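You operate a simulated robot arm through the tools that you are given. There is no shell and no other tool. Be economical: measure what you need, move in short steps, check, and stop when the job is done.

Carry out the task below with a simulated robot arm. There is one attempt and no reset: what you move stays moved.

## Task
Oil the patch under the press tray with the red brush.
Fine: press off first; oil from the oil tin beside it; brush back; press tray out again. Set down upright: red brush. Where these are worked on the way, their far stop is far enough and under half their travel is too little: press tray. A coat counts when it lies all over at full strength: go over it till it gets no stronger.

It is judged by the outcome, as a careful person would: the job done as asked, and still so three seconds after it is handed in. It fails if anything else is knocked over, pushed out of place, dropped, spilled or broken.

## Robot
A 7-joint arm with a two-finger parallel gripper on a trunk, on a base that drives. Base frame: it is fixed to the floor where the robot stands at the start and does not move with it; the origin is under the middle of the robot, x ahead of it, y to its left, z up; the surface under the hand at the start is at about z = 0.8. Readings come in m, degrees, newtons and seconds.
Its first joint turns from -166.0 to 166.0 degrees. Places, roughly: black ring [0.8, 0, 0.9]; oil tin [1.1, 0.2, 0.8]; patch [0.7, 0, 0.9]; press switch [1, 0, 1.2]; press tray [0.8, 0, 0.9]; ram dial [1, -0.1, 1.2]. Payload 1.57 kg.
The TCP is the grasp point between the finger pads, 0.03 m short of the fingertips. In the tool frame z runs along the fingers and y along their closing line. The gripper opens to 0.11 m. The fingers are 0.024 m wide and 0.012 m thick; the gripper's body (0.048 by 0.112 m) begins 0.078 m behind the TCP.
Orientation is told as [roll, pitch, yaw] about the base's x, y, z axes, in that order, counted from this pose: with the fingers straight down and closing along the base's y, the tool's x points along the base's -x, its y along +y and its z along -z.

## Interface
- The arm moves only by the tool arm_command. Its argument "motion" is a list of rows, each a list of 7 numbers: the shift along the tool's x, y, z in m, then the turn, a rotation vector about the tool's x, y, z in degrees, then the closure, from 0 (fully open) to 1 (shut). In form: [[dx, dy, dz, rx, ry, rz, fingers], ...]. A call has 1 to 20 rows; each row shifts and turns the commanded pose from where the row before left it, along the tool's axes as they then stand. Rows are played at 5 a second. More than 0.05 m and 8.6 degrees between two rows, or a gripper value outside its range, and nothing of the call is played. Where a pose cannot be reached the arm comes as near as it can. A force on the tool above 40 N (or 10 N above the force at the start of the call, whichever is more), or a blocked arm, ends the call early, and 0.2 s more pass. The fingers move at their own pace (about 0.108 m/s each) and stop on an object; they squeeze with about 21 N. The grip force told is the motor's: it shows also when the fingers shut on nothing. Time passes only in rows, and 0.2 s behind the last, so rows that do not move let the fingers close. The reply holds the time, the measured pose of the TCP, the force on the tool along the base axes, the opening and the grip force, in the units named above and with some noise, with the torque about the TCP (base axes, N m) and any sound that the robot's microphone picked up.
- Cameras (640 x 400 px; columns grow to the right, rows downward): "scene" is now at [0.4869, 0.1337, 1.4937]; the picture's right is [-0.75, -0.66, 0.00], its down [-0.33, 0.38, -0.86] and it looks along [0.57, -0.65, -0.50] (base axes); focal length 214 px, centre (320, 200). "wrist" rides on the gripper at [0.07, 0.016, -0.141] in the tool frame; the picture's right is [-0.23, 0.97, 0.00], its down [-0.85, -0.20, -0.48] and it looks along [-0.47, -0.11, 0.88] (tool axes); focal length 222 px, centre (320, 200).
- grab_frame(camera): a new picture of that camera. It takes no simulated time.
- slide_trunk(by): slides the trunk up (or, below 0, down) by that many m; the arm and the scene camera ride with it, the base frame stays. It gives what a move gives, with no picture.
- roll_base(legs): drives the robot by 1 to 6 legs, each [ahead, left, turn to the left] in m, m and degrees, along the robot's own axes; the way and the turn of a leg run together, so that a leg with both is an arc; at most 1.5 m and 180 degrees a leg. The arm and the cameras ride along, it lands a little off, and it stops where it bumps. It gives what a move gives.
- aim_head(pan, tilt): turns the head with the scene camera to pan (to the left, within 103 degrees either way) and tilt (down, from -29 to 69), counted from straight ahead of the robot. It gives what a move gives.
- measure_at(camera, pixels): for up to 12 pixels [column, row] of the newest picture of that camera ("zoom" is the newest enlarged one), the place [x, y, z] in the base frame of the surface seen there, good to about 0.003 m. It takes no simulated time.
- close_up(camera, box): a new picture of the part [left, top, right, bottom] of that camera's present view, enlarged. It takes no simulated time.
- job_done(): hands the job in; it is judged then, once.

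Work in short steps. Measure before you move; look again where a grasp or a placing could have gone wrong, and mend it. You have 80 turns and 52 pictures in all, those below and enlarged ones among them. Open the gripper and draw the arm clear of the work before you hand the job in, unless the task says otherwise; then end with one line.

The tools are called after ">>>" as a command line: name --pt "numbers of a row" for each row, then --argument value for the rest, lists and objects as JSON in quotes. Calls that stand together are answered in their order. arm_command: Moves the arm, as the interface text tells. Its arguments: {"type":"object","properties":{"motion":{"type":"array"}},"required":["motion"]} The other tools are called the same way: slide_trunk (by) slides the trunk up or down; roll_base (legs) drives the base; aim_head (pan, tilt) turns the head that bears the scene camera; grab_frame (camera) takes a picture; measure_at (camera, pixels) gives the place of the surface under pixels of a picture; close_up (camera, box) takes an enlarged picture of a part of a camera's view; job_done () hands the job in.

At the start:

```text
t: 0.0
tcp_pos: [0.5511, -0.1769, 1.4806]
orientation: [-0.1, 0.0, 0.1]
ft_force: [0.4, 0.6, 0.2]
ft_torque: [0.01, 0.0, 0.03]
width: 0.11
finger_force: 0.0
trunk travel left (down, up): [-0.525, 0.085]
robot x, y, heading: [0.0024, 0.0031, 0.1]
head pan, tilt: [-48.8, 30.2]
```

scene: 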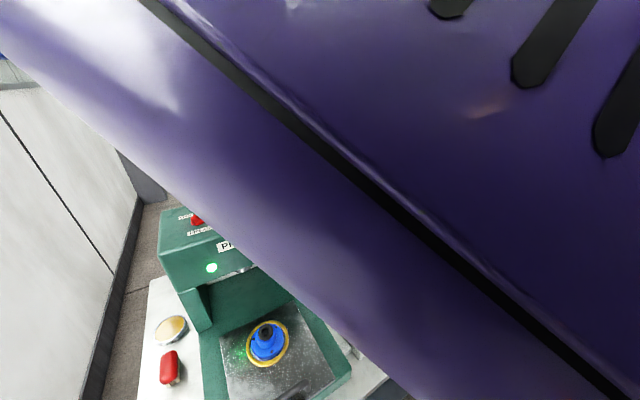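
wrist: 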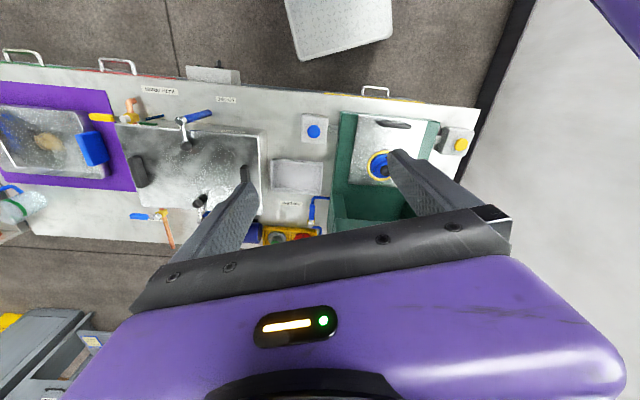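

The scene camera is largely blocked by the arm; I aim the head straight ahead to see the press.

>>> aim_head --pan 0 --tilt 40

>>> grab_frame --camera "scene"

```text
t: 1.2
tcp_pos: [0.5514, -0.1759, 1.4811]
orientation: [0.0, -0.1, 0.1]
ft_force: [0.2, -0.2, -0.3]
ft_torque: [0.01, -0.01, 0.03]
width: 0.1102
finger_force: 0.1
trunk travel left (down, up): [-0.525, 0.085]
robot x, y, heading: [-0.0007, -0.0012, -0.1]
head pan, tilt: [0.0, 40.0]
```

```text
49 pictures are left
```

scene: 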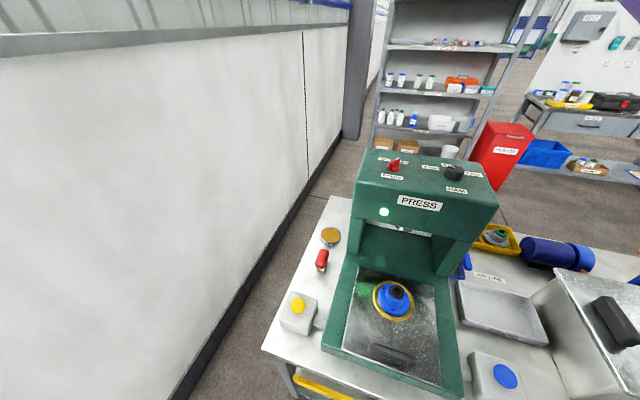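

The press is in view at about (410,270). I enlarge it to see switch, tray, brush and tin.

>>> close_up --camera "scene" --box '[270, 140, 530, 300]'

>>> close_up --camera "scene" --box '[260, 220, 520, 400]'

>>> measure_at --camera "scene" --pixels '[[330, 237], [322, 257], [320, 268], [393, 164], [454, 172], [384, 211], [397, 292], [380, 315], [390, 355], [365, 345], [415, 365], [298, 305]]'

```text
2.46 times, centred on (400, 220) of scene
```

zoom: 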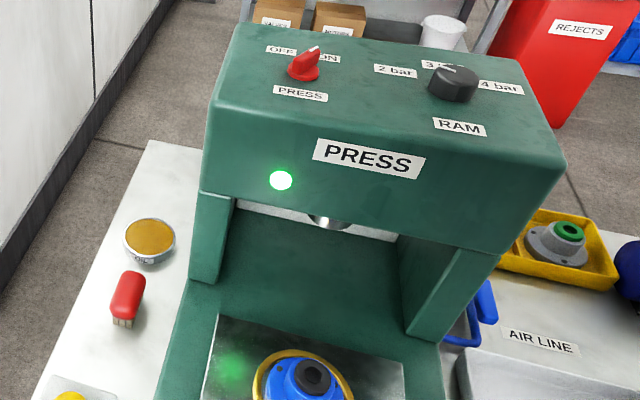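

```text
2.22 times, centred on (390, 310) of scene
```

zoom: 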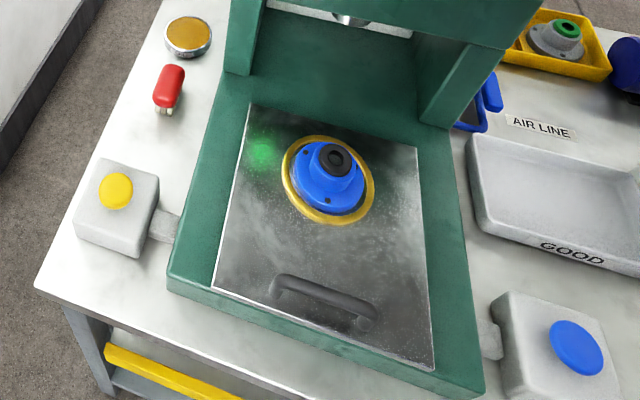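

```text
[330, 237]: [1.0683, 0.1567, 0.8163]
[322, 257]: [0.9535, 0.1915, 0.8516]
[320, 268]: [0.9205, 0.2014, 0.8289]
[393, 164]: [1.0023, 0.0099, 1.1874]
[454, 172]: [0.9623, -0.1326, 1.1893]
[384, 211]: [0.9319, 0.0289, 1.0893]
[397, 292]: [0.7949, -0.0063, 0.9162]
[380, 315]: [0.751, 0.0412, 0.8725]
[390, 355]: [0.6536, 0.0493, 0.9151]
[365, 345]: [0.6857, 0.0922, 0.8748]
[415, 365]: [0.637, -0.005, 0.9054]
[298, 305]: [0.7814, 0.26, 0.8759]
```

Green lamp shows the press is on; the red knob points to ON. I zoom on knob, brush/tin and measure the bench front edge.

>>> close_up --camera "scene" --box '[370, 145, 434, 185]'

>>> measure_at --camera "zoom" --pixels '[[115, 110], [355, 150], [226, 260], [200, 180], [270, 80], [230, 180], [180, 200], [290, 195]]'

>>> close_up --camera "scene" --box '[290, 220, 370, 280]'

>>> measure_at --camera "zoom" --pixels '[[250, 380], [255, 260], [255, 240], [255, 220], [230, 300], [285, 300], [255, 345], [325, 130], [270, 130], [380, 130], [325, 75], [325, 175]]'

>>> measure_at --camera "scene" --pixels '[[264, 349], [300, 365], [330, 388], [345, 215], [290, 340], [325, 350], [465, 395], [437, 295], [360, 270], [345, 350]]'

```text
10.00 times, centred on (402, 165) of scene
```

zoom: 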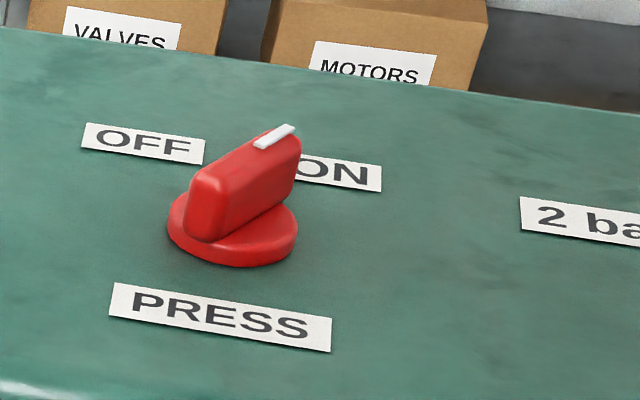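

```text
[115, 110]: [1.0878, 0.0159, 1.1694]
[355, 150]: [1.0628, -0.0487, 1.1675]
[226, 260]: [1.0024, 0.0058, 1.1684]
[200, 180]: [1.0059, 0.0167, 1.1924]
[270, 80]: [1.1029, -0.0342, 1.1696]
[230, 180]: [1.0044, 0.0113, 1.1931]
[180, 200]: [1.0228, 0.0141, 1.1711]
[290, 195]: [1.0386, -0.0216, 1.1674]
```

```text
6.67 times, centred on (330, 250) of scene
```

zoom: 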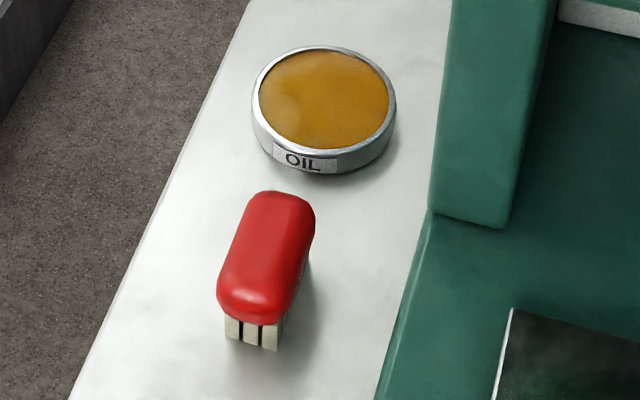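

```text
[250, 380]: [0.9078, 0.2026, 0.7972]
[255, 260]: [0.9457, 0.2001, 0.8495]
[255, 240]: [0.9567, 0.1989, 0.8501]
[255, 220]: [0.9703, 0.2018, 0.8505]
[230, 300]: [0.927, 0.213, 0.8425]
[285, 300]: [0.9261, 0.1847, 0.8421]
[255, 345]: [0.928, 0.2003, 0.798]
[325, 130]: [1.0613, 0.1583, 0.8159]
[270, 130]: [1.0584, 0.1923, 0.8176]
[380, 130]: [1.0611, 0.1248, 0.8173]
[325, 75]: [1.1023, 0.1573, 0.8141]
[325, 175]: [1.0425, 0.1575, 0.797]
```

```text
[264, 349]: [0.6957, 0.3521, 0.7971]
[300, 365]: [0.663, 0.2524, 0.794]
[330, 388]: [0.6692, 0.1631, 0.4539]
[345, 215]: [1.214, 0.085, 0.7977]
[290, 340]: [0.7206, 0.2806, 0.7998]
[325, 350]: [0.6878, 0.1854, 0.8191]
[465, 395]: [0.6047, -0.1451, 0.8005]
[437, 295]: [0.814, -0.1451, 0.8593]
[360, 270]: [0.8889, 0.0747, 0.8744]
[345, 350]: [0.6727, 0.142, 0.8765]
```

The knob handle lies from about (1.00,0.015) toward ON at (1.06,-0.03). The brush is about 0.027 wide with its top at z 0.85. The tin is at (1.07,0.157). I drive ahead 0.2 m to have the reach.

>>> roll_base --legs '[[0.2, 0, 0]]'

>>> aim_head --pan -10 --tilt 50

>>> grab_frame --camera "scene"

```text
t: 2.6
tcp_pos: [0.6849, -0.1791, 1.4797]
orientation: [-0.1, 0.1, -0.8]
ft_force: [0.7, 0.5, 0.0]
ft_torque: [0.0, 0.01, 0.03]
width: 0.1103
finger_force: 0.1
trunk travel left (down, up): [-0.525, 0.085]
robot x, y, heading: [0.1356, 0.0056, -1.0]
head pan, tilt: [0.0, 40.0]
stopped in leg 1: the robot was blocked; the commanded pose is now the measured one
```

```text
t: 3.3
tcp_pos: [0.6856, -0.1787, 1.48]
orientation: [-0.1, 0.1, -0.8]
ft_force: [0.0, 0.5, -0.5]
ft_torque: [0.01, -0.01, -0.04]
width: 0.11
finger_force: 0.0
trunk travel left (down, up): [-0.525, 0.085]
robot x, y, heading: [0.1414, 0.0074, -1.0]
head pan, tilt: [-10.0, 50.0]
```

```text
44 pictures are left
```

scene: 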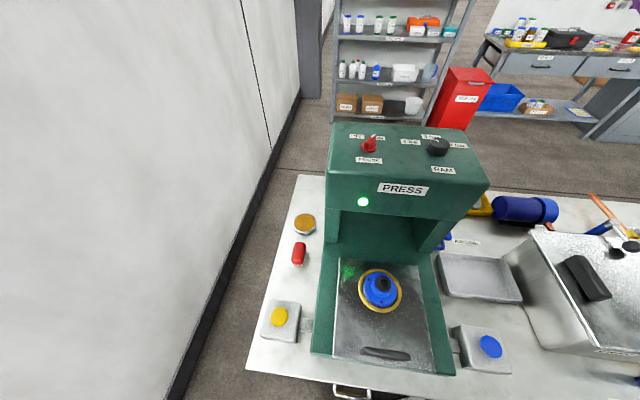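

Blocked by the bench at x≈0.14; that gives reach to about x 1.1. I back off 1 cm to end contact, and measure knob details in a zoom.

>>> roll_base --legs '[[-0.01, 0, 1]]'

>>> close_up --camera "scene" --box '[340, 125, 404, 165]'

>>> measure_at --camera "zoom" --pixels '[[290, 180], [300, 160], [320, 130], [270, 200], [310, 200], [285, 215], [300, 260], [230, 230], [340, 190]]'

```text
t: 4.0
tcp_pos: [0.6795, -0.1693, 1.48]
orientation: [-0.1, 0.2, 0.1]
ft_force: [0.5, -0.3, 0.2]
ft_torque: [0.04, -0.01, -0.01]
width: 0.11
finger_force: 0.0
trunk travel left (down, up): [-0.525, 0.085]
robot x, y, heading: [0.1291, 0.0085, 0.0]
head pan, tilt: [-10.0, 50.0]
```

```text
10.00 times, centred on (372, 145) of scene
```

zoom: 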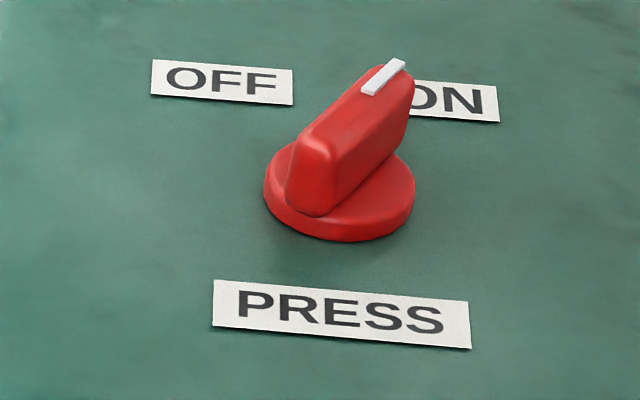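

```text
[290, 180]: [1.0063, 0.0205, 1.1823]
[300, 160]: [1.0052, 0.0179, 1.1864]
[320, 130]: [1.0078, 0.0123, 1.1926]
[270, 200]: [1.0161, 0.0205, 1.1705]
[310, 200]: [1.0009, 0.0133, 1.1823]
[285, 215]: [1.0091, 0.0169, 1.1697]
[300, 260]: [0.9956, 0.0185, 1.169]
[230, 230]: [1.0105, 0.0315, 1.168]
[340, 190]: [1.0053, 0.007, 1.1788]
```

I need the knob's axis: measuring pointer tip and disc rim.

>>> measure_at --camera "zoom" --pixels '[[385, 75], [400, 65], [350, 100], [335, 115], [405, 90], [270, 190], [410, 195], [345, 232], [390, 165], [325, 215], [305, 145], [350, 140]]'

```text
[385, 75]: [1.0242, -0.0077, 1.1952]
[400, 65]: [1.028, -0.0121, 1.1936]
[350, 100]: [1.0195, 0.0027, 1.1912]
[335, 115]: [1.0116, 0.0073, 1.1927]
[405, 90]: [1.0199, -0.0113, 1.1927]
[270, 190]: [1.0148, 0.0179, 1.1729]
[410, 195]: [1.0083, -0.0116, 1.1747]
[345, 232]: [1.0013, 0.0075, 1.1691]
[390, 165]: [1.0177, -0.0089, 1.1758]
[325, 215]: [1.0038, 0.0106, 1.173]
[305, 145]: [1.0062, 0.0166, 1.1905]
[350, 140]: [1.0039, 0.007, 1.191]
```

Knob centre ≈(1.015, 0.001), blade along −45°, top z 1.193. I move above it, then turn the tool to close across the blade.

>>> arm_command --pt "-0.042 0.0213 0 0 0 0 0.3" --pt "-0.042 0.0213 0 0 0 0 0.5" --pt "-0.042 0.0213 0 0 0 0 0.5" --pt "-0.042 0.0213 0 0 0 0 0.5" --pt "-0.042 0.0213 0 0 0 0 0.5" --pt "-0.042 0.0213 0 0 0 0 0.5" --pt "-0.042 0.0213 0 0 0 0 0.5" --pt "-0.042 0.0213 0 0 0 0 0.5" --pt "0 0 0.03 0 0 7.5 0.5" --pt "0 0 0.03 0 0 7.5 0.5" --pt "0 0 0.03 0 0 7.5 0.5" --pt "0 0 0.03 0 0 7.5 0.5" --pt "0 0 0.03 0 0 7.5 0.5" --pt "0 0 0.03 0 0 7.5 0.5" --pt "0 0 0 0 0 0 0.5"

>>> grab_frame --camera "wrist"

>>> grab_frame --camera "scene"

```text
t: 7.2
tcp_pos: [1.0139, 0.0012, 1.2973]
orientation: [-0.1, 0.0, -44.9]
ft_force: [0.1, 1.5, -0.4]
ft_torque: [-0.03, 0.0, -0.03]
width: 0.0551
finger_force: 0.1
trunk travel left (down, up): [-0.525, 0.085]
robot x, y, heading: [0.1315, 0.0048, 0.1]
head pan, tilt: [-10.0, 50.0]
```

```text
42 pictures are left
```

wrist: 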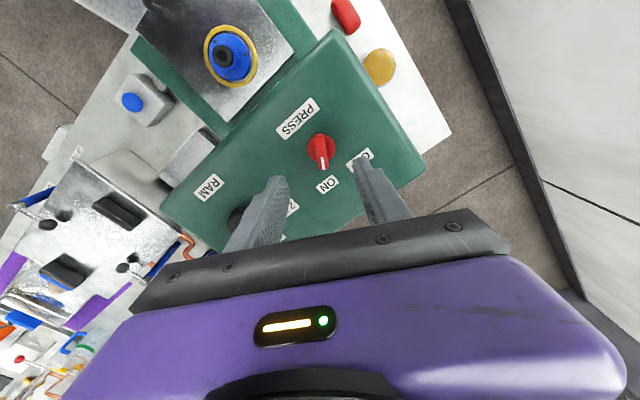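

```text
41 pictures are left
```

scene: 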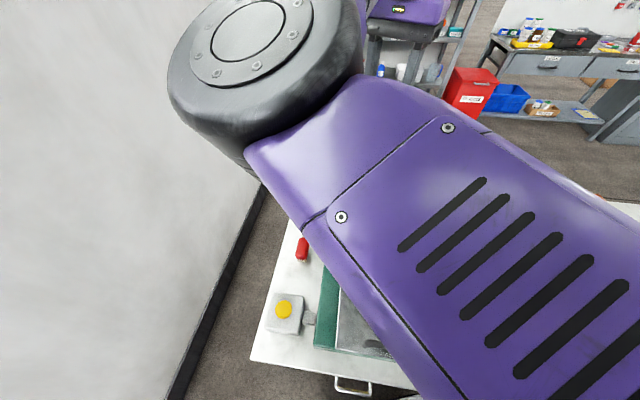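

The wrist view shows the knob at (320,150); I check its location from here together with brush and tin.

>>> measure_at --camera "wrist" --pixels '[[320, 140], [322, 160], [312, 150], [334, 150], [320, 168], [318, 134], [380, 66], [344, 14]]'

```text
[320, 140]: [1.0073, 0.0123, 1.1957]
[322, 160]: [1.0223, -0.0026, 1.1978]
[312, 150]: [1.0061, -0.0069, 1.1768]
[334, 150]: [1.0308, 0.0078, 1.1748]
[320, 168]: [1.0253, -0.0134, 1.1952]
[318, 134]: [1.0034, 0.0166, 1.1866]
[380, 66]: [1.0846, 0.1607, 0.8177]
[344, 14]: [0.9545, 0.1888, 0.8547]
```

Knob centre confirmed at ≈(1.016,0.001). I descend to z≈1.208 and close.

>>> arm_command --pt "0 0 0.03 0 0 0 0.5" --pt "0 0 0.03 0 0 0 0.5" --pt "0 0 0.028 0 0 0 0.5" --pt "0 0 0 0 0 0 0.7" --pt "0 0 0 0 0 0 1" --pt "0 0 0 0 0 0 1" --pt "0 0 0 0 0 0 1"

```text
t: 8.8
tcp_pos: [1.0152, 0.0019, 1.2105]
orientation: [0.0, 0.0, -44.7]
ft_force: [7.9, 6.4, -0.3]
ft_torque: [-0.09, -0.71, 0.03]
width: 0.012
finger_force: 28.8
trunk travel left (down, up): [-0.525, 0.085]
robot x, y, heading: [0.1279, 0.0059, 0.0]
head pan, tilt: [-10.0, 50.0]
```

Gripped (width 12 mm). I ease the side force by 1 mm and turn 90° counter-clockwise toward OFF.

>>> arm_command --pt "0 0.0015 0 0 0 0 1" --pt "0 0 0 0 0 -7.5 1" --pt "0 0 0 0 0 -7.5 1" --pt "0 0 0 0 0 -7.5 1" --pt "0 0 0 0 0 -7.5 1" --pt "0 0 0 0 0 -7.5 1" --pt "0 0 0 0 0 -7.5 1" --pt "0 0 0 0 0 -7.5 1" --pt "0 0 0 0 0 -7.5 1" --pt "0 0 0 0 0 -7.5 1" --pt "0 0 0 0 0 -7.5 1" --pt "0 0 0 0 0 -7.5 1" --pt "0 0 0 0 0 -7.5 1" --pt "0 0 0 0 0 0 1"

```text
t: 11.8
tcp_pos: [1.0136, -0.0012, 1.2122]
orientation: [0.0, 0.3, 44.9]
ft_force: [-3.7, -32.5, -1.4]
ft_torque: [-0.09, -0.14, -2.04]
width: 0.0281
finger_force: 38.4
trunk travel left (down, up): [-0.525, 0.085]
robot x, y, heading: [0.1272, 0.0051, 0.2]
head pan, tilt: [-10.0, 50.0]
```

Width grew to 28 mm with torque: the fingers slipped on the knob near its stop. I look before releasing.

>>> grab_frame --camera "wrist"

>>> close_up --camera "wrist" --box '[240, 100, 400, 200]'

```text
40 pictures are left
```

wrist: 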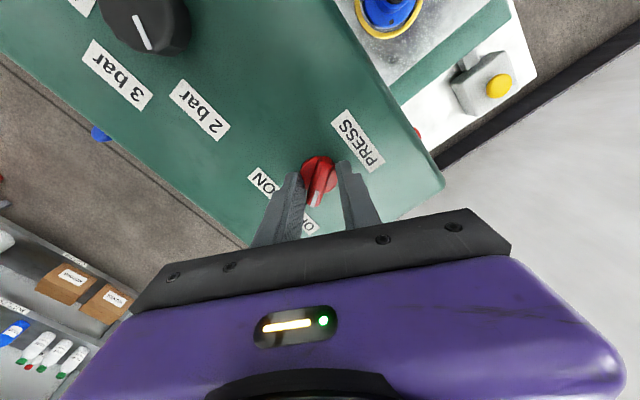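

```text
4.00 times, centred on (320, 150) of wrist
```

zoom: 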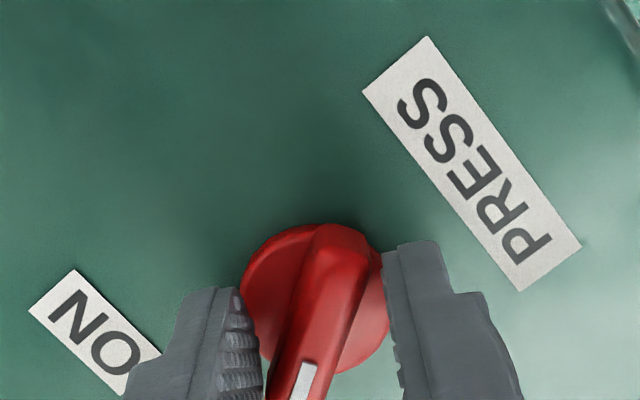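

The knob appears turned to OFF with its stop reached a bit before my tool's angle. I open, rise and back off slightly to check the lamp.

>>> arm_command --pt "0 0 0 0 0 0 0.5" --pt "0 0 0 0 0 0 0.4" --pt "0 0 -0.04 0 0 0 0.4" --pt "0 0 -0.04 0 0 0 0.4" --pt "0 0 -0.03 0 0 0 0.4"

>>> close_up --camera "wrist" --box '[240, 80, 400, 180]'

>>> measure_at --camera "zoom" --pixels '[[320, 240], [320, 300], [310, 330], [330, 200]]'

```text
t: 13.0
tcp_pos: [1.0154, 0.0025, 1.321]
orientation: [0.2, 0.2, 45.2]
ft_force: [0.9, -0.5, 0.1]
ft_torque: [-0.01, 0.02, -0.03]
width: 0.0661
finger_force: 0.1
trunk travel left (down, up): [-0.525, 0.085]
robot x, y, heading: [0.1287, 0.0051, 0.3]
head pan, tilt: [-10.0, 50.0]
```

```text
4.00 times, centred on (320, 130) of wrist
```

zoom: 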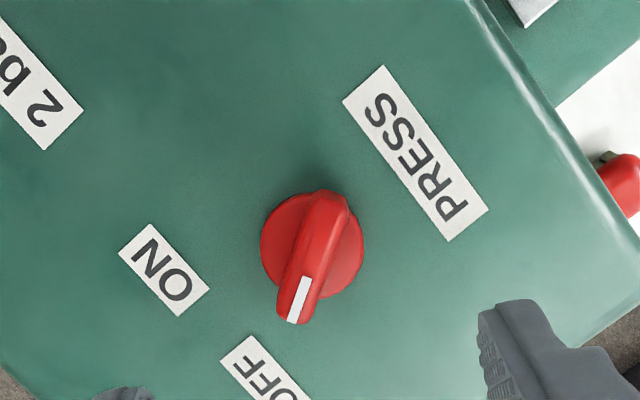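

```text
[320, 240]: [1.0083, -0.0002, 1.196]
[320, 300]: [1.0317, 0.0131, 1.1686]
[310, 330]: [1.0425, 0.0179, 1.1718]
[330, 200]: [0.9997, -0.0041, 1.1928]
```

The pointer now points at the OFF label. I turn the tool back to yaw 0 and move left over the brush at safe height, then check the lamp and clearances.

>>> arm_command --pt "0 0 0 0 0 7.5 0.2" --pt "0 0 0 0 0 7.5 0.2" --pt "0 0 0 0 0 7.5 0.2" --pt "0 0 0 0 0 7.5 0.2" --pt "0 0 0 0 0 7.5 0.2" --pt "0 0 0 0 0 7.5 0.2" --pt "0.012 0.04 0 0 0 0 0.2" --pt "0.012 0.04 0 0 0 0 0.2" --pt "0.012 0.04 0 0 0 0 0.2" --pt "0.012 0.04 0 0 0 0 0.2" --pt "0.012 0.035 0 0 0 0 0.2"

>>> grab_frame --camera "scene"

>>> grab_frame --camera "wrist"

```text
t: 15.3
tcp_pos: [0.9864, 0.0583, 1.3194]
orientation: [-0.3, 0.3, -10.4]
ft_force: [0.3, -0.5, 0.2]
ft_torque: [0.01, -0.01, 0.02]
width: 0.0881
finger_force: 0.1
trunk travel left (down, up): [-0.525, 0.085]
robot x, y, heading: [0.1323, 0.0073, 0.1]
head pan, tilt: [-10.0, 50.0]
stopped in row 11: the arm was blocked; the commanded pose is now the measured one
```

```text
37 pictures are left
```

scene: 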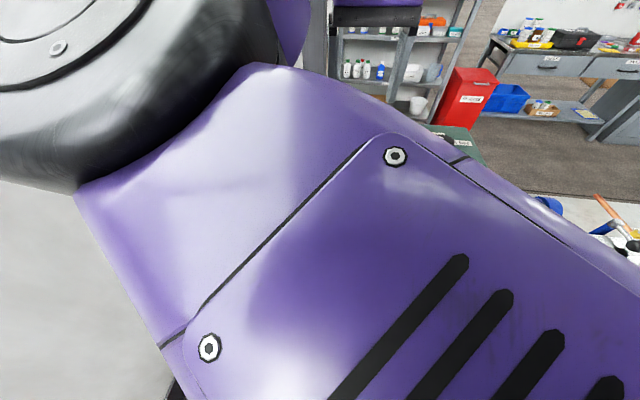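

```text
36 pictures are left
```

wrist: 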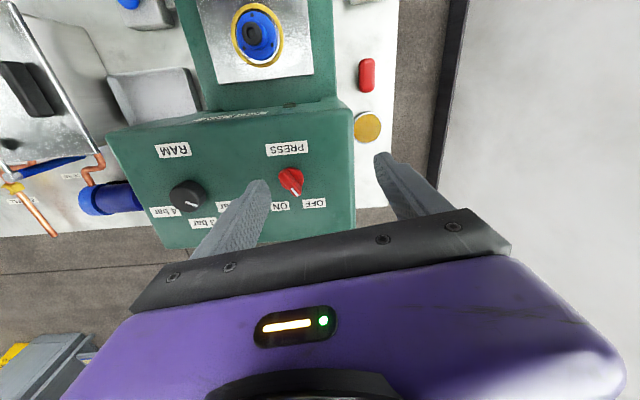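

The arm got blocked — the elbow bulges left, possibly against the wall. I measure the wall and neighbouring geometry.

>>> measure_at --camera "wrist" --pixels '[[560, 100], [440, 120], [395, 60], [366, 75], [366, 65], [366, 88], [367, 126], [352, 130], [345, 110], [330, 100], [120, 140], [290, 180]]'

>>> measure_at --camera "scene" --pixels '[[60, 50], [100, 150], [40, 300], [200, 100], [120, 260], [250, 300]]'

```text
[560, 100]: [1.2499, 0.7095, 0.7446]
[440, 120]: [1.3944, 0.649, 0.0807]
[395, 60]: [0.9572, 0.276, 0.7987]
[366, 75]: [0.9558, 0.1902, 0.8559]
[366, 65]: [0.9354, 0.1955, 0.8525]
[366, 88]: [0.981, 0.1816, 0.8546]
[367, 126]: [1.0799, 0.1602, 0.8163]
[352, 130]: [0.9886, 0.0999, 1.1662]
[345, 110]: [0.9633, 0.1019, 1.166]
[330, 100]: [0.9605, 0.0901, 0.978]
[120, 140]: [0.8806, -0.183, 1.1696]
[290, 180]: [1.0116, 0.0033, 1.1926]
```

```text
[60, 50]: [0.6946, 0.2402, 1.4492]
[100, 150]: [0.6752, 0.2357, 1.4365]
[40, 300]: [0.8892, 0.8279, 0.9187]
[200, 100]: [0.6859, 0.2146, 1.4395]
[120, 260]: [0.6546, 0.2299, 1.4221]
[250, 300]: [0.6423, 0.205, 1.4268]
```

The wall is at y≈0.72, so the block was most likely the forearm against the head boom (~(0.62,0.14,1.49)). I retreat right with the arm, then shift the base left instead.

>>> arm_command --pt "0 -0.03 0 0 0 0 0.2" --pt "0 -0.03 0 0 0 0 0.2" --pt "0.03 -0.03 0 0 0 -5.2 0.2" --pt "0.03 -0.03 0 0 0 -5.2 0.2" --pt "0.03 0 0 0 0 0 0.2"

>>> roll_base --legs '[[-0.02, 0, 0], [0, 0.24, 0]]'

>>> grab_frame --camera "scene"

```text
t: 16.5
tcp_pos: [0.8782, -0.0544, 1.3189]
orientation: [-0.1, 0.2, 0.2]
ft_force: [-0.1, -1.4, -0.3]
ft_torque: [0.05, 0.02, 0.0]
width: 0.0882
finger_force: 0.1
trunk travel left (down, up): [-0.525, 0.085]
robot x, y, heading: [0.1269, 0.0032, 0.0]
head pan, tilt: [-10.0, 50.0]
```

```text
t: 18.6
tcp_pos: [0.8582, 0.1871, 1.3172]
orientation: [-0.2, 0.3, 0.2]
ft_force: [-0.5, -0.3, 0.3]
ft_torque: [0.02, -0.03, 0.0]
width: 0.0879
finger_force: 0.0
trunk travel left (down, up): [-0.525, 0.085]
robot x, y, heading: [0.1032, 0.2447, 0.0]
head pan, tilt: [-10.0, 50.0]
```

```text
35 pictures are left
```

scene: 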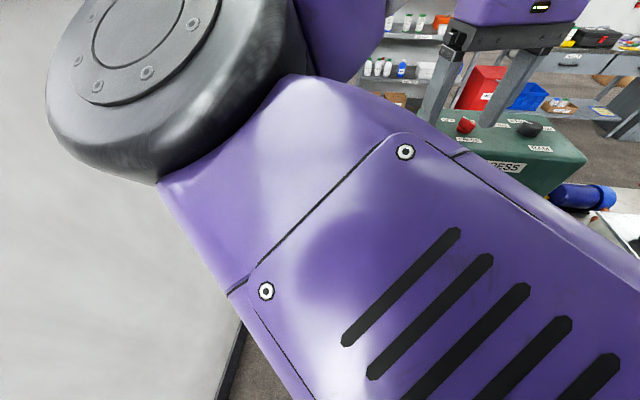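

Base is at (0.103,0.245). I advance 2 cm for reach, then bring the tool over the brush at (0.957,0.19) and lower to z≈1.02.

>>> roll_base --legs '[[0.022, 0, 0]]'

>>> arm_command --pt "-0.03 0 0 0 0 0 0.2" --pt "-0.03 0.003 0 0 0 0 0.2" --pt "-0.02 0 0 0 0 0 0.2" --pt "0 0 0.045 0 0 0 0.2" --pt "0 0 0.045 0 0 0 0.2" --pt "0 0 0.045 0 0 0 0.2" --pt "0 0 0.045 0 0 0 0.2" --pt "0 0 0.045 0 0 0 0.2" --pt "0 0 0.045 0 0 0 0.2"

>>> grab_frame --camera "wrist"

>>> grab_frame --camera "scene"

```text
t: 19.4
tcp_pos: [0.8798, 0.187, 1.3178]
orientation: [-0.2, 0.2, 0.3]
ft_force: [-0.6, -0.1, 0.7]
ft_torque: [0.0, 0.03, -0.02]
width: 0.0881
finger_force: 0.1
trunk travel left (down, up): [-0.525, 0.085]
robot x, y, heading: [0.1317, 0.2447, 0.2]
head pan, tilt: [-10.0, 50.0]
```

```text
t: 21.4
tcp_pos: [0.9606, 0.1908, 1.0478]
orientation: [-0.2, 0.2, 0.2]
ft_force: [-0.2, 0.4, 0.6]
ft_torque: [0.0, 0.01, 0.0]
width: 0.0879
finger_force: 0.1
trunk travel left (down, up): [-0.525, 0.085]
robot x, y, heading: [0.1292, 0.244, 0.4]
head pan, tilt: [-10.0, 50.0]
```

```text
34 pictures are left
```

wrist: 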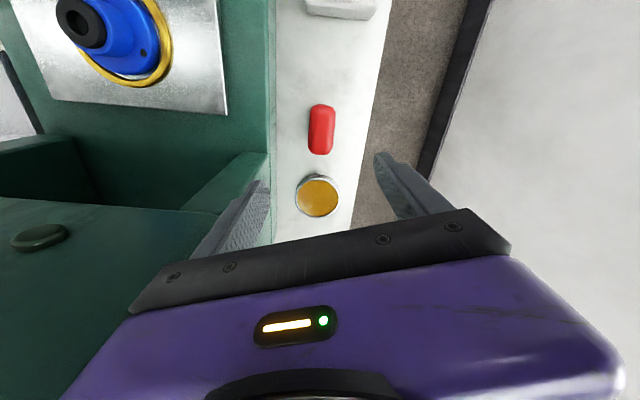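

```text
33 pictures are left
```

scene: 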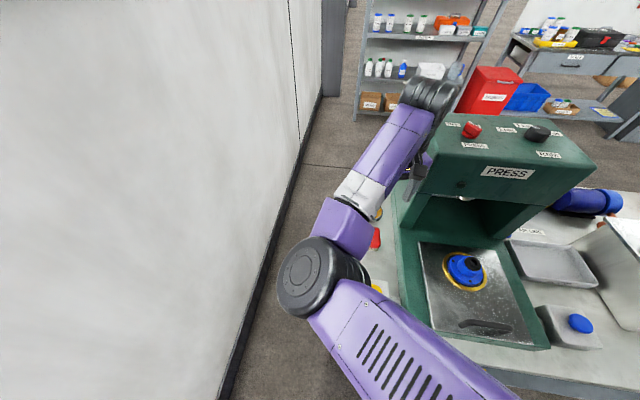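

The lamp is now dark: press off. I measure the brush ends, tin rim and press side from the wrist view.

>>> measure_at --camera "wrist" --pixels '[[322, 110], [320, 130], [319, 148], [311, 130], [331, 130], [317, 196], [298, 195], [339, 195], [318, 179], [265, 160], [268, 120], [240, 190]]'

>>> close_up --camera "wrist" --box '[240, 90, 400, 230]'

```text
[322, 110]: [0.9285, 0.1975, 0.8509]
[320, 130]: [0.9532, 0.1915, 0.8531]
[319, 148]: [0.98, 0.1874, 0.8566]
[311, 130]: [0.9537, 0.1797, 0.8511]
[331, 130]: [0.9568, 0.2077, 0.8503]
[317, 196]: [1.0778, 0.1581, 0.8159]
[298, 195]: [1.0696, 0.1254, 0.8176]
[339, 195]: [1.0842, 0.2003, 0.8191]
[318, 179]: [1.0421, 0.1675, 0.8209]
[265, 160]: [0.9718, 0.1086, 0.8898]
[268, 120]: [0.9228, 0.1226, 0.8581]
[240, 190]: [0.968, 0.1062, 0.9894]
```

```text
2.86 times, centred on (320, 160) of wrist
```

zoom: 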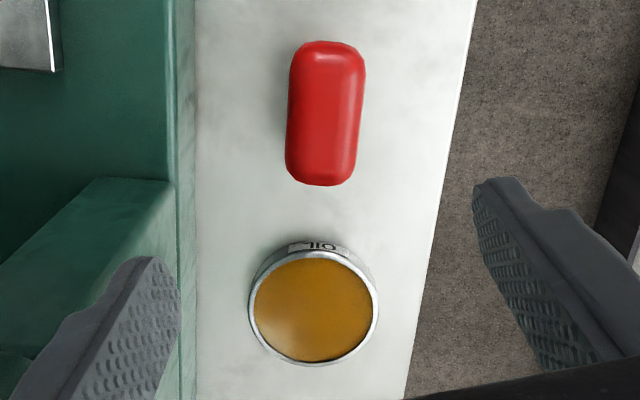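

Brush centre ≈(0.955,0.192), axis at about −11°, top z 0.852. I align the yaw and descend to z≈0.848 with the fingers straddling it.

>>> arm_command --pt "0.005 0.001 0.03 0 0 5.5 0.2" --pt "0 0 0.04 0 0 5.5 0.3" --pt "0 0 0.045 0 0 0 0.4" --pt "0 0 0.045 0 0 0 0.4" --pt "0 0 0.025 0 0 0 0.4" --pt "0 0 0.014 0 0 0 0.4" --pt "0 0 0 0 0 0 0.4"

>>> close_up --camera "wrist" --box '[200, 100, 440, 250]'

```text
t: 23.0
tcp_pos: [0.9516, 0.1903, 0.8488]
orientation: [-0.2, 0.3, -10.6]
ft_force: [-0.9, 0.3, -0.1]
ft_torque: [0.01, 0.01, -0.01]
width: 0.066
finger_force: 0.0
trunk travel left (down, up): [-0.525, 0.085]
robot x, y, heading: [0.1294, 0.2472, 0.2]
head pan, tilt: [-10.0, 50.0]
```

```text
2.67 times, centred on (320, 175) of wrist
```

zoom: 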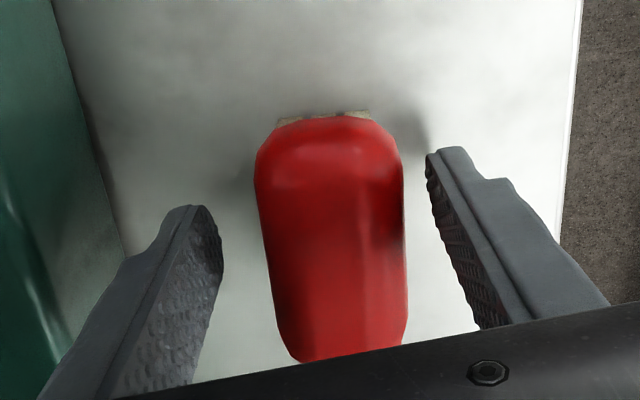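

The fingers straddle the brush evenly. I close and lift slightly to check.

>>> arm_command --pt "0 0 0 0 0 0 0.6" --pt "0 0 0 0 0 0 0.8" --pt "0 0 0 0 0 0 1" --pt "0 0 0 0 0 0 1" --pt "0 0 0 0 0 0 1"

>>> arm_command --pt "0 0 -0.03 0 0 0 1" --pt "0 0 -0.04 0 0 0 1" --pt "0 0 0 0 0 0 1"

>>> close_up --camera "wrist" --box '[200, 100, 440, 250]'

```text
t: 24.2
tcp_pos: [0.9516, 0.1917, 0.8481]
orientation: [-0.2, 0.1, -10.8]
ft_force: [0.6, 0.8, -0.3]
ft_torque: [0.01, 0.0, 0.02]
width: 0.0397
finger_force: 20.8
trunk travel left (down, up): [-0.525, 0.085]
robot x, y, heading: [0.13, 0.2492, -0.1]
head pan, tilt: [-10.0, 50.0]
```

```text
t: 25.0
tcp_pos: [0.9533, 0.1918, 0.9203]
orientation: [-0.2, 0.3, -10.8]
ft_force: [-0.1, -0.2, -0.1]
ft_torque: [0.0, -0.01, -0.03]
width: 0.0001
finger_force: 20.8
trunk travel left (down, up): [-0.525, 0.085]
robot x, y, heading: [0.1288, 0.2436, 0.1]
head pan, tilt: [-10.0, 50.0]
```

```text
2.67 times, centred on (320, 175) of wrist
```

zoom: 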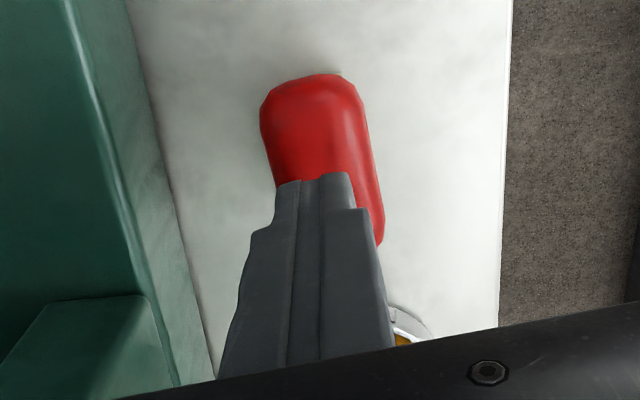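

The brush slipped out (width 0). I rise with open fingers and look at where it is and its shape.

>>> arm_command --pt "0 0 -0.04 0 0 0 0.5" --pt "0 0 -0.04 0 0 0 0.3" --pt "0 0 0 0 0 0 0.3"

>>> close_up --camera "wrist" --box '[240, 80, 400, 180]'

>>> measure_at --camera "zoom" --pixels '[[320, 110], [315, 160], [310, 220], [310, 260], [285, 160], [345, 170], [275, 200], [350, 210], [320, 90], [290, 220], [335, 225]]'

```text
t: 25.8
tcp_pos: [0.9523, 0.1916, 0.9976]
orientation: [-0.2, 0.2, -10.7]
ft_force: [-0.4, -0.4, 0.2]
ft_torque: [0.01, 0.03, 0.02]
width: 0.0769
finger_force: 0.0
trunk travel left (down, up): [-0.525, 0.085]
robot x, y, heading: [0.125, 0.2469, 0.2]
head pan, tilt: [-10.0, 50.0]
```

```text
4.00 times, centred on (320, 130) of wrist
```

zoom: 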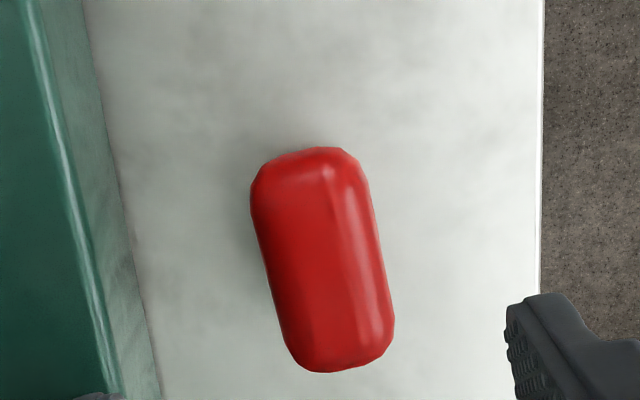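

```text
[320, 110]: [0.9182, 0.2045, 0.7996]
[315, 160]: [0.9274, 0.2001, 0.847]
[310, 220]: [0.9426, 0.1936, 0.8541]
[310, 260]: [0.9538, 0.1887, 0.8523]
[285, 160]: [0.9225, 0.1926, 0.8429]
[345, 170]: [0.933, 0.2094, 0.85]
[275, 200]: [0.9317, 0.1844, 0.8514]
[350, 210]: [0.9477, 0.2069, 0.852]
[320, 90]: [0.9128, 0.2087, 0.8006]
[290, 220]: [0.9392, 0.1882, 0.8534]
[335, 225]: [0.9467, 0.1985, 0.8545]
```

I measure the far end and edges for exact yaw and width.

>>> measure_at --camera "zoom" --pixels '[[340, 340], [345, 360], [330, 320], [295, 300], [385, 300], [290, 320], [383, 280], [283, 260], [372, 240], [265, 200], [365, 200]]'

```text
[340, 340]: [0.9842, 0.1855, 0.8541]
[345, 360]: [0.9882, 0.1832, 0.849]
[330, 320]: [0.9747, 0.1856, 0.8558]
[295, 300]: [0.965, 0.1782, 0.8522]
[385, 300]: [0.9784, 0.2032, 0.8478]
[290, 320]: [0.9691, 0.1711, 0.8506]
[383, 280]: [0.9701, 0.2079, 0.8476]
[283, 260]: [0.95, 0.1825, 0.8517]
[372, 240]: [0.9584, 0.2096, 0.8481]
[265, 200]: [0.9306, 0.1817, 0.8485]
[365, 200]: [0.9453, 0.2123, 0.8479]
```

Brush axis is nearer −14°, width ≈0.034, centre (0.957,0.191). I regrip lower (TCP z≈0.836) with corrected yaw and lift gently.

>>> arm_command --pt "-0.005 0 0.04 0 0 3.5 0.3" --pt "0 0 0.045 0 0 0 0.4" --pt "0 0 0.045 0 0 0 0.4" --pt "0 0 0.02 0 0 0 0.4" --pt "0 0 0.0116 0 0 0 0.4" --pt "0 0 0 0 0 0 0.4" --pt "0 0 0 0 0 0 0.6" --pt "0 0 0 0 0 0 0.75" --pt "0 0 0 0 0 0 1" --pt "0 0 0 0 0 0 1" --pt "0 0 0 0 0 0 1"

>>> arm_command --pt "0 0 -0.003 0 0 0 1" --pt "0 0 -0.004 0 0 0 1" --pt "0 0 -0.006 0 0 0 1" --pt "0 0 0 0 0 0 1"

>>> close_up --camera "wrist" --box '[200, 100, 440, 250]'

```text
t: 28.2
tcp_pos: [0.9582, 0.189, 0.8366]
orientation: [-0.2, 0.2, -14.1]
ft_force: [0.3, 0.2, 0.3]
ft_torque: [-0.03, -0.02, 0.02]
width: 0.0395
finger_force: 21.1
trunk travel left (down, up): [-0.525, 0.085]
robot x, y, heading: [0.1309, 0.2481, 0.3]
head pan, tilt: [-10.0, 50.0]
```

```text
t: 29.2
tcp_pos: [0.9576, 0.1891, 0.8489]
orientation: [-0.2, 0.3, -14.2]
ft_force: [0.4, 0.3, -0.8]
ft_torque: [0.04, 0.06, -0.01]
width: 0.0397
finger_force: 21.3
trunk travel left (down, up): [-0.525, 0.085]
robot x, y, heading: [0.126, 0.2436, 0.2]
head pan, tilt: [-10.0, 50.0]
```

```text
2.67 times, centred on (320, 175) of wrist
```

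zoom: 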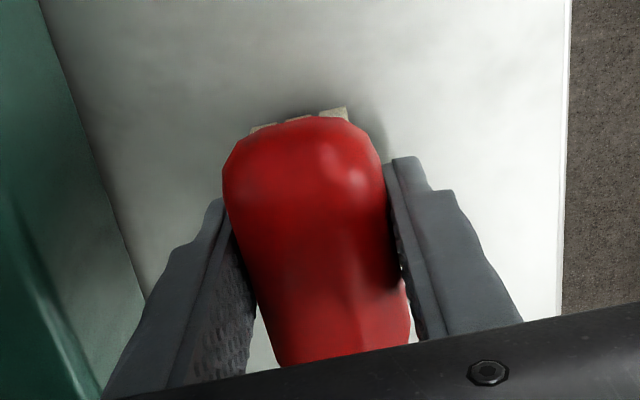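

Still gripped at 39.7 mm and apparently lifted. I raise further gently to z≈0.92.

>>> arm_command --pt "0 0 -0.01 0 0 0 1" --pt "0 0 -0.015 0 0 0 1" --pt "0 0 -0.02 0 0 0 1" --pt "0 0 -0.02 0 0 0 1" --pt "0 0 -0.01 0 0 0 1" --pt "0 0 0 0 0 0 1"

>>> grab_frame --camera "wrist"

```text
t: 30.6
tcp_pos: [0.9589, 0.1898, 0.9247]
orientation: [-0.2, 0.1, -14.2]
ft_force: [-1.3, -0.5, -0.8]
ft_torque: [-0.02, -0.03, -0.05]
width: 0.0395
finger_force: 21.1
trunk travel left (down, up): [-0.525, 0.085]
robot x, y, heading: [0.129, 0.2427, 0.3]
head pan, tilt: [-10.0, 50.0]
```

```text
27 pictures are left
```

wrist: 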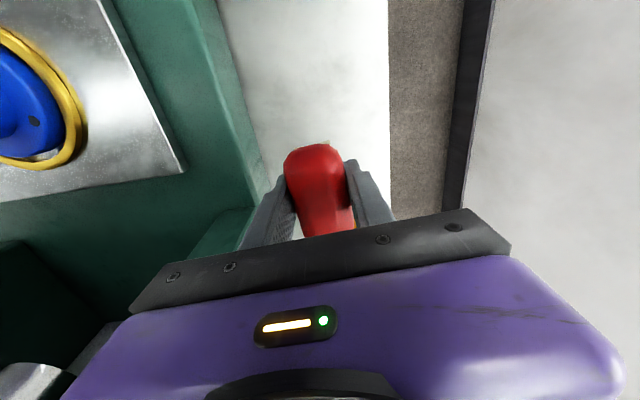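

Brush is held, but the tray must be pushed in first with a free hand. I set the brush back at its place, release and rise.

>>> arm_command --pt "0 0 0.03 0 0 0 1" --pt "0 0 0.03 0 0 0 1" --pt "0 0 0.02 0 0 0 1" --pt "0 0 0.0075 0 0 0 1" --pt "0 0 0 0 0 0 1" --pt "0 0 0 0 0 0 0.6" --pt "0 0 0 0 0 0 0.4" --pt "0 0 -0.04 0 0 0 0.4" --pt "0 0 -0.04 0 0 0 0.4" --pt "0 0 -0.05 0 0 0 0.4" --pt "0 0 -0.05 0 0 0 0.4" --pt "0 0 -0.05 0 0 0 0.4" --pt "0 0 -0.05 0 0 0 0.4"

>>> grab_frame --camera "wrist"

>>> measure_at --camera "scene" --pixels '[[485, 325], [460, 323], [510, 332], [430, 245], [505, 262], [530, 345], [445, 330]]'

```text
t: 33.4
tcp_pos: [0.9576, 0.1897, 1.1155]
orientation: [-0.2, 0.3, -14.2]
ft_force: [-0.2, 0.0, 0.5]
ft_torque: [0.01, 0.04, 0.0]
width: 0.0658
finger_force: 0.1
trunk travel left (down, up): [-0.525, 0.085]
robot x, y, heading: [0.1269, 0.2451, 0.4]
head pan, tilt: [-10.0, 50.0]
```

```text
26 pictures are left
```

wrist: 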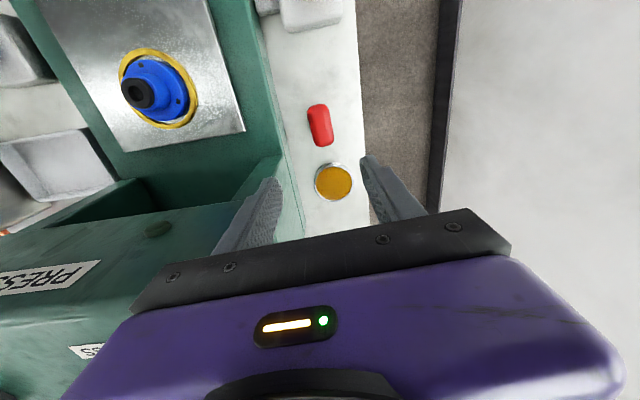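

```text
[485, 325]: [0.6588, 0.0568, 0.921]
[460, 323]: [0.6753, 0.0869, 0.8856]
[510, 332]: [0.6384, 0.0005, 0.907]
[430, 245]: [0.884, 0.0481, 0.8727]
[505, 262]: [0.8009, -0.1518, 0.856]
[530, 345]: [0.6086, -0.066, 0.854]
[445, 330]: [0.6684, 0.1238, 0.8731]
```

Brush stands upright again. Several measured edges show the press is yawed about −14°, like my tool. I draw back and move over the tray front to measure its handle.

>>> arm_command --pt "0.048 0 0 0 0 0 0.4" --pt "0.048 0 0 0 0 0 0.4" --pt "0.048 0 0 0 0 0 0.4" --pt "0.048 0 0 0 0 0 0.4" --pt "0.048 0 0 0 0 0 0.4" --pt "0.046 0 0 0 0 0 0.4" --pt "0 -0.0476 0 0 0 0 0.4" --pt "0 -0.0476 0 0 0 0 0.4" --pt "0 -0.0476 0 0 0 0 0.4" --pt "0 -0.0476 0 0 0 0 0.4" --pt "0 -0.0476 0 0 0 0 0.4" --pt "0 0 0 0 0 0 0.4"

>>> grab_frame --camera "wrist"

>>> grab_frame --camera "scene"

```text
t: 36.0
tcp_pos: [0.669, 0.025, 1.1192]
orientation: [-0.3, 0.2, -14.2]
ft_force: [-0.7, 0.2, 0.1]
ft_torque: [-0.01, 0.0, -0.02]
width: 0.066
finger_force: 0.1
out of reach, approached as far as the arm can: row 6, 7
trunk travel left (down, up): [-0.525, 0.085]
robot x, y, heading: [0.1284, 0.2452, 0.1]
head pan, tilt: [-10.0, 50.0]
```

```text
25 pictures are left
```

wrist: 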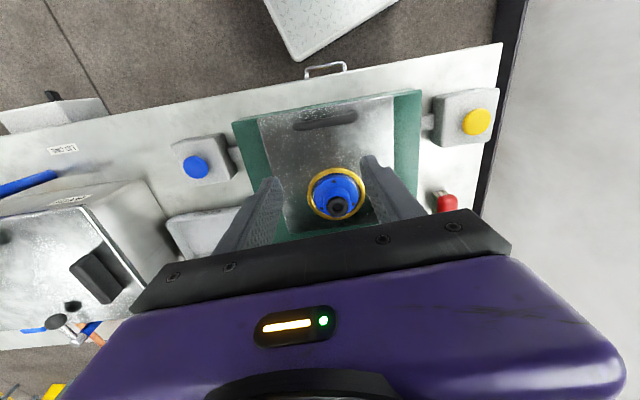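

```text
24 pictures are left
```

scene: 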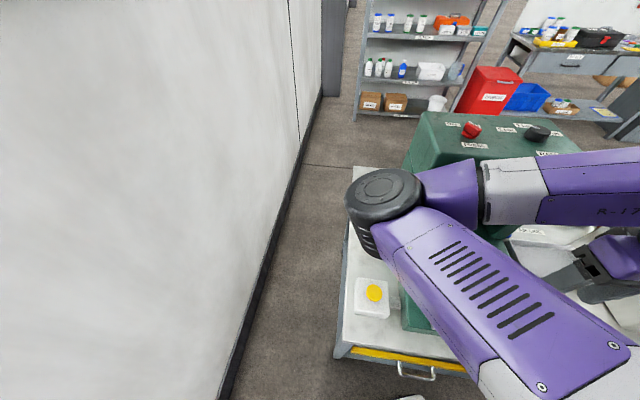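

I measure tray handle, tray edges and workpiece in the wrist view.

>>> measure_at --camera "wrist" --pixels '[[296, 126], [326, 119], [356, 114], [326, 112], [260, 120], [284, 210], [392, 100], [398, 150], [338, 180], [420, 95], [235, 125], [336, 207]]'

>>> close_up --camera "wrist" --box '[230, 80, 430, 240]'

```text
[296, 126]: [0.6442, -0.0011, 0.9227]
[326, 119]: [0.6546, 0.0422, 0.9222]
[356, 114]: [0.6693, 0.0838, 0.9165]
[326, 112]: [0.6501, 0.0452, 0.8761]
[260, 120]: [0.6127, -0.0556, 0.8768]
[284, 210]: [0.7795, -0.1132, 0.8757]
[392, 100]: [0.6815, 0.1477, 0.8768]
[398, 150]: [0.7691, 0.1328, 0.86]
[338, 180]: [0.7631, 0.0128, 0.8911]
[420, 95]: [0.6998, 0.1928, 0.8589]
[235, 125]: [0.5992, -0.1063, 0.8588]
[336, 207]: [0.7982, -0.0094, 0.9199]
```

```text
2.50 times, centred on (330, 160) of wrist
```

zoom: 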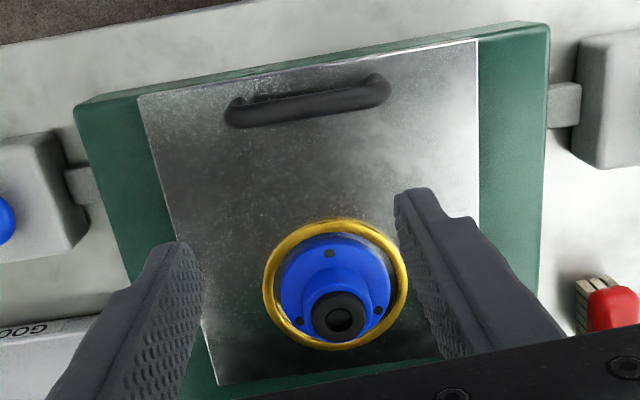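

Press yaw ≈ −18.5°; handle bar centre ≈(0.656,0.042), top z 0.922, tray surface 0.876. To have comfortable reach I back the base 0.12 m, then correct the tool pose.

>>> roll_base --legs '[[-0.12, 0, 0]]'

```text
t: 37.3
tcp_pos: [0.5487, 0.025, 1.1205]
orientation: [-0.2, 0.2, -14.2]
ft_force: [-0.7, -0.1, 0.0]
ft_torque: [0.01, 0.05, 0.01]
width: 0.0661
finger_force: 0.0
trunk travel left (down, up): [-0.525, 0.085]
robot x, y, heading: [0.0088, 0.2454, -0.1]
head pan, tilt: [-10.0, 50.0]
```

I turn to yaw −18.5°, close the fingers, and descend in front of the handle to z≈0.915.

>>> arm_command --pt "0 0 0 0 0 4.3 1" --pt "-0.027 0.025 0 0 0 0 1" --pt "-0.026 0.024 0 0 0 0 1" --pt "0 0 0.045 0 0 0 1" --pt "0 0 0.045 0 0 0 1" --pt "0 0 0.045 0 0 0 1" --pt "0 0 0.045 0 0 0 1" --pt "0 0 0.025 0 0 0 1" --pt "0 0 0 0 0 0 1"

>>> grab_frame --camera "wrist"

```text
t: 39.3
tcp_pos: [0.6138, 0.0541, 0.9166]
orientation: [-0.1, 0.2, -18.6]
ft_force: [-0.1, -0.3, -1.1]
ft_torque: [-0.04, -0.01, 0.04]
width: 0.0002
finger_force: 21.6
trunk travel left (down, up): [-0.525, 0.085]
robot x, y, heading: [0.0069, 0.2453, 0.2]
head pan, tilt: [-10.0, 50.0]
```

```text
22 pictures are left
```

wrist: 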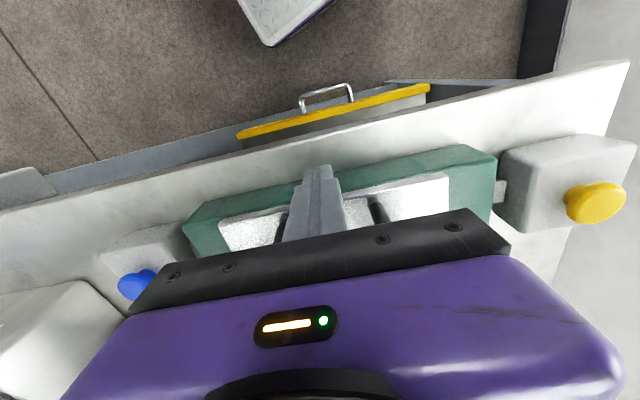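

The fingers are centred in front of the handle. I push along the tray direction in 2 cm steps.

>>> arm_command --pt "-0.015 0 0 0 0 0 1" --pt "-0.012 0 0 0 0 0 1" --pt "-0.012 0 0 0 0 0 1" --pt "-0.015 0 0 0 0 0 1" --pt "-0.015 0 0 0 0 0 1" --pt "-0.015 0 0 0 0 0 1" --pt "-0.015 0 0 0 0 0 1" --pt "-0.015 0 0 0 0 0 1" --pt "-0.015 0 0 0 0 0 1"

>>> grab_frame --camera "scene"

```text
t: 41.3
tcp_pos: [0.7346, 0.0117, 0.9144]
orientation: [-0.4, 0.2, -18.6]
ft_force: [-1.2, -0.6, 1.0]
ft_torque: [-0.05, -0.05, -0.02]
width: 0.0
finger_force: 20.6
trunk travel left (down, up): [-0.525, 0.085]
robot x, y, heading: [0.008, 0.2447, -0.1]
head pan, tilt: [-10.0, 50.0]
```

```text
21 pictures are left
```

scene: 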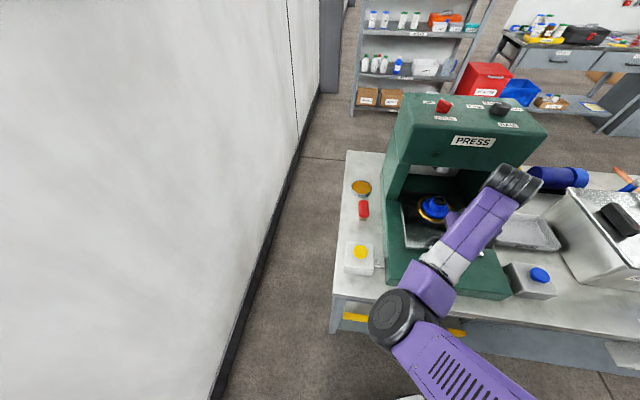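

The tray slides freely (≈0.1 m in). I continue toward the far stop in small steps.

>>> arm_command --pt "-0.012 0 0 0 0 0 1" --pt "-0.012 0 0 0 0 0 1" --pt "-0.012 0 0 0 0 0 1" --pt "-0.012 0 0 0 0 0 1" --pt "-0.012 0 0 0 0 0 1" --pt "-0.012 0 0 0 0 0 1" --pt "-0.012 0 0 0 0 0 1" --pt "-0.012 0 0 0 0 0 1"

```text
t: 43.1
tcp_pos: [0.826, -0.0194, 0.9138]
orientation: [-0.2, 0.2, -18.6]
ft_force: [0.1, -0.7, -0.2]
ft_torque: [0.01, -0.05, -0.01]
width: 0.0
finger_force: 20.9
trunk travel left (down, up): [-0.525, 0.085]
robot x, y, heading: [0.0064, 0.2471, 0.0]
head pan, tilt: [-10.0, 50.0]
```

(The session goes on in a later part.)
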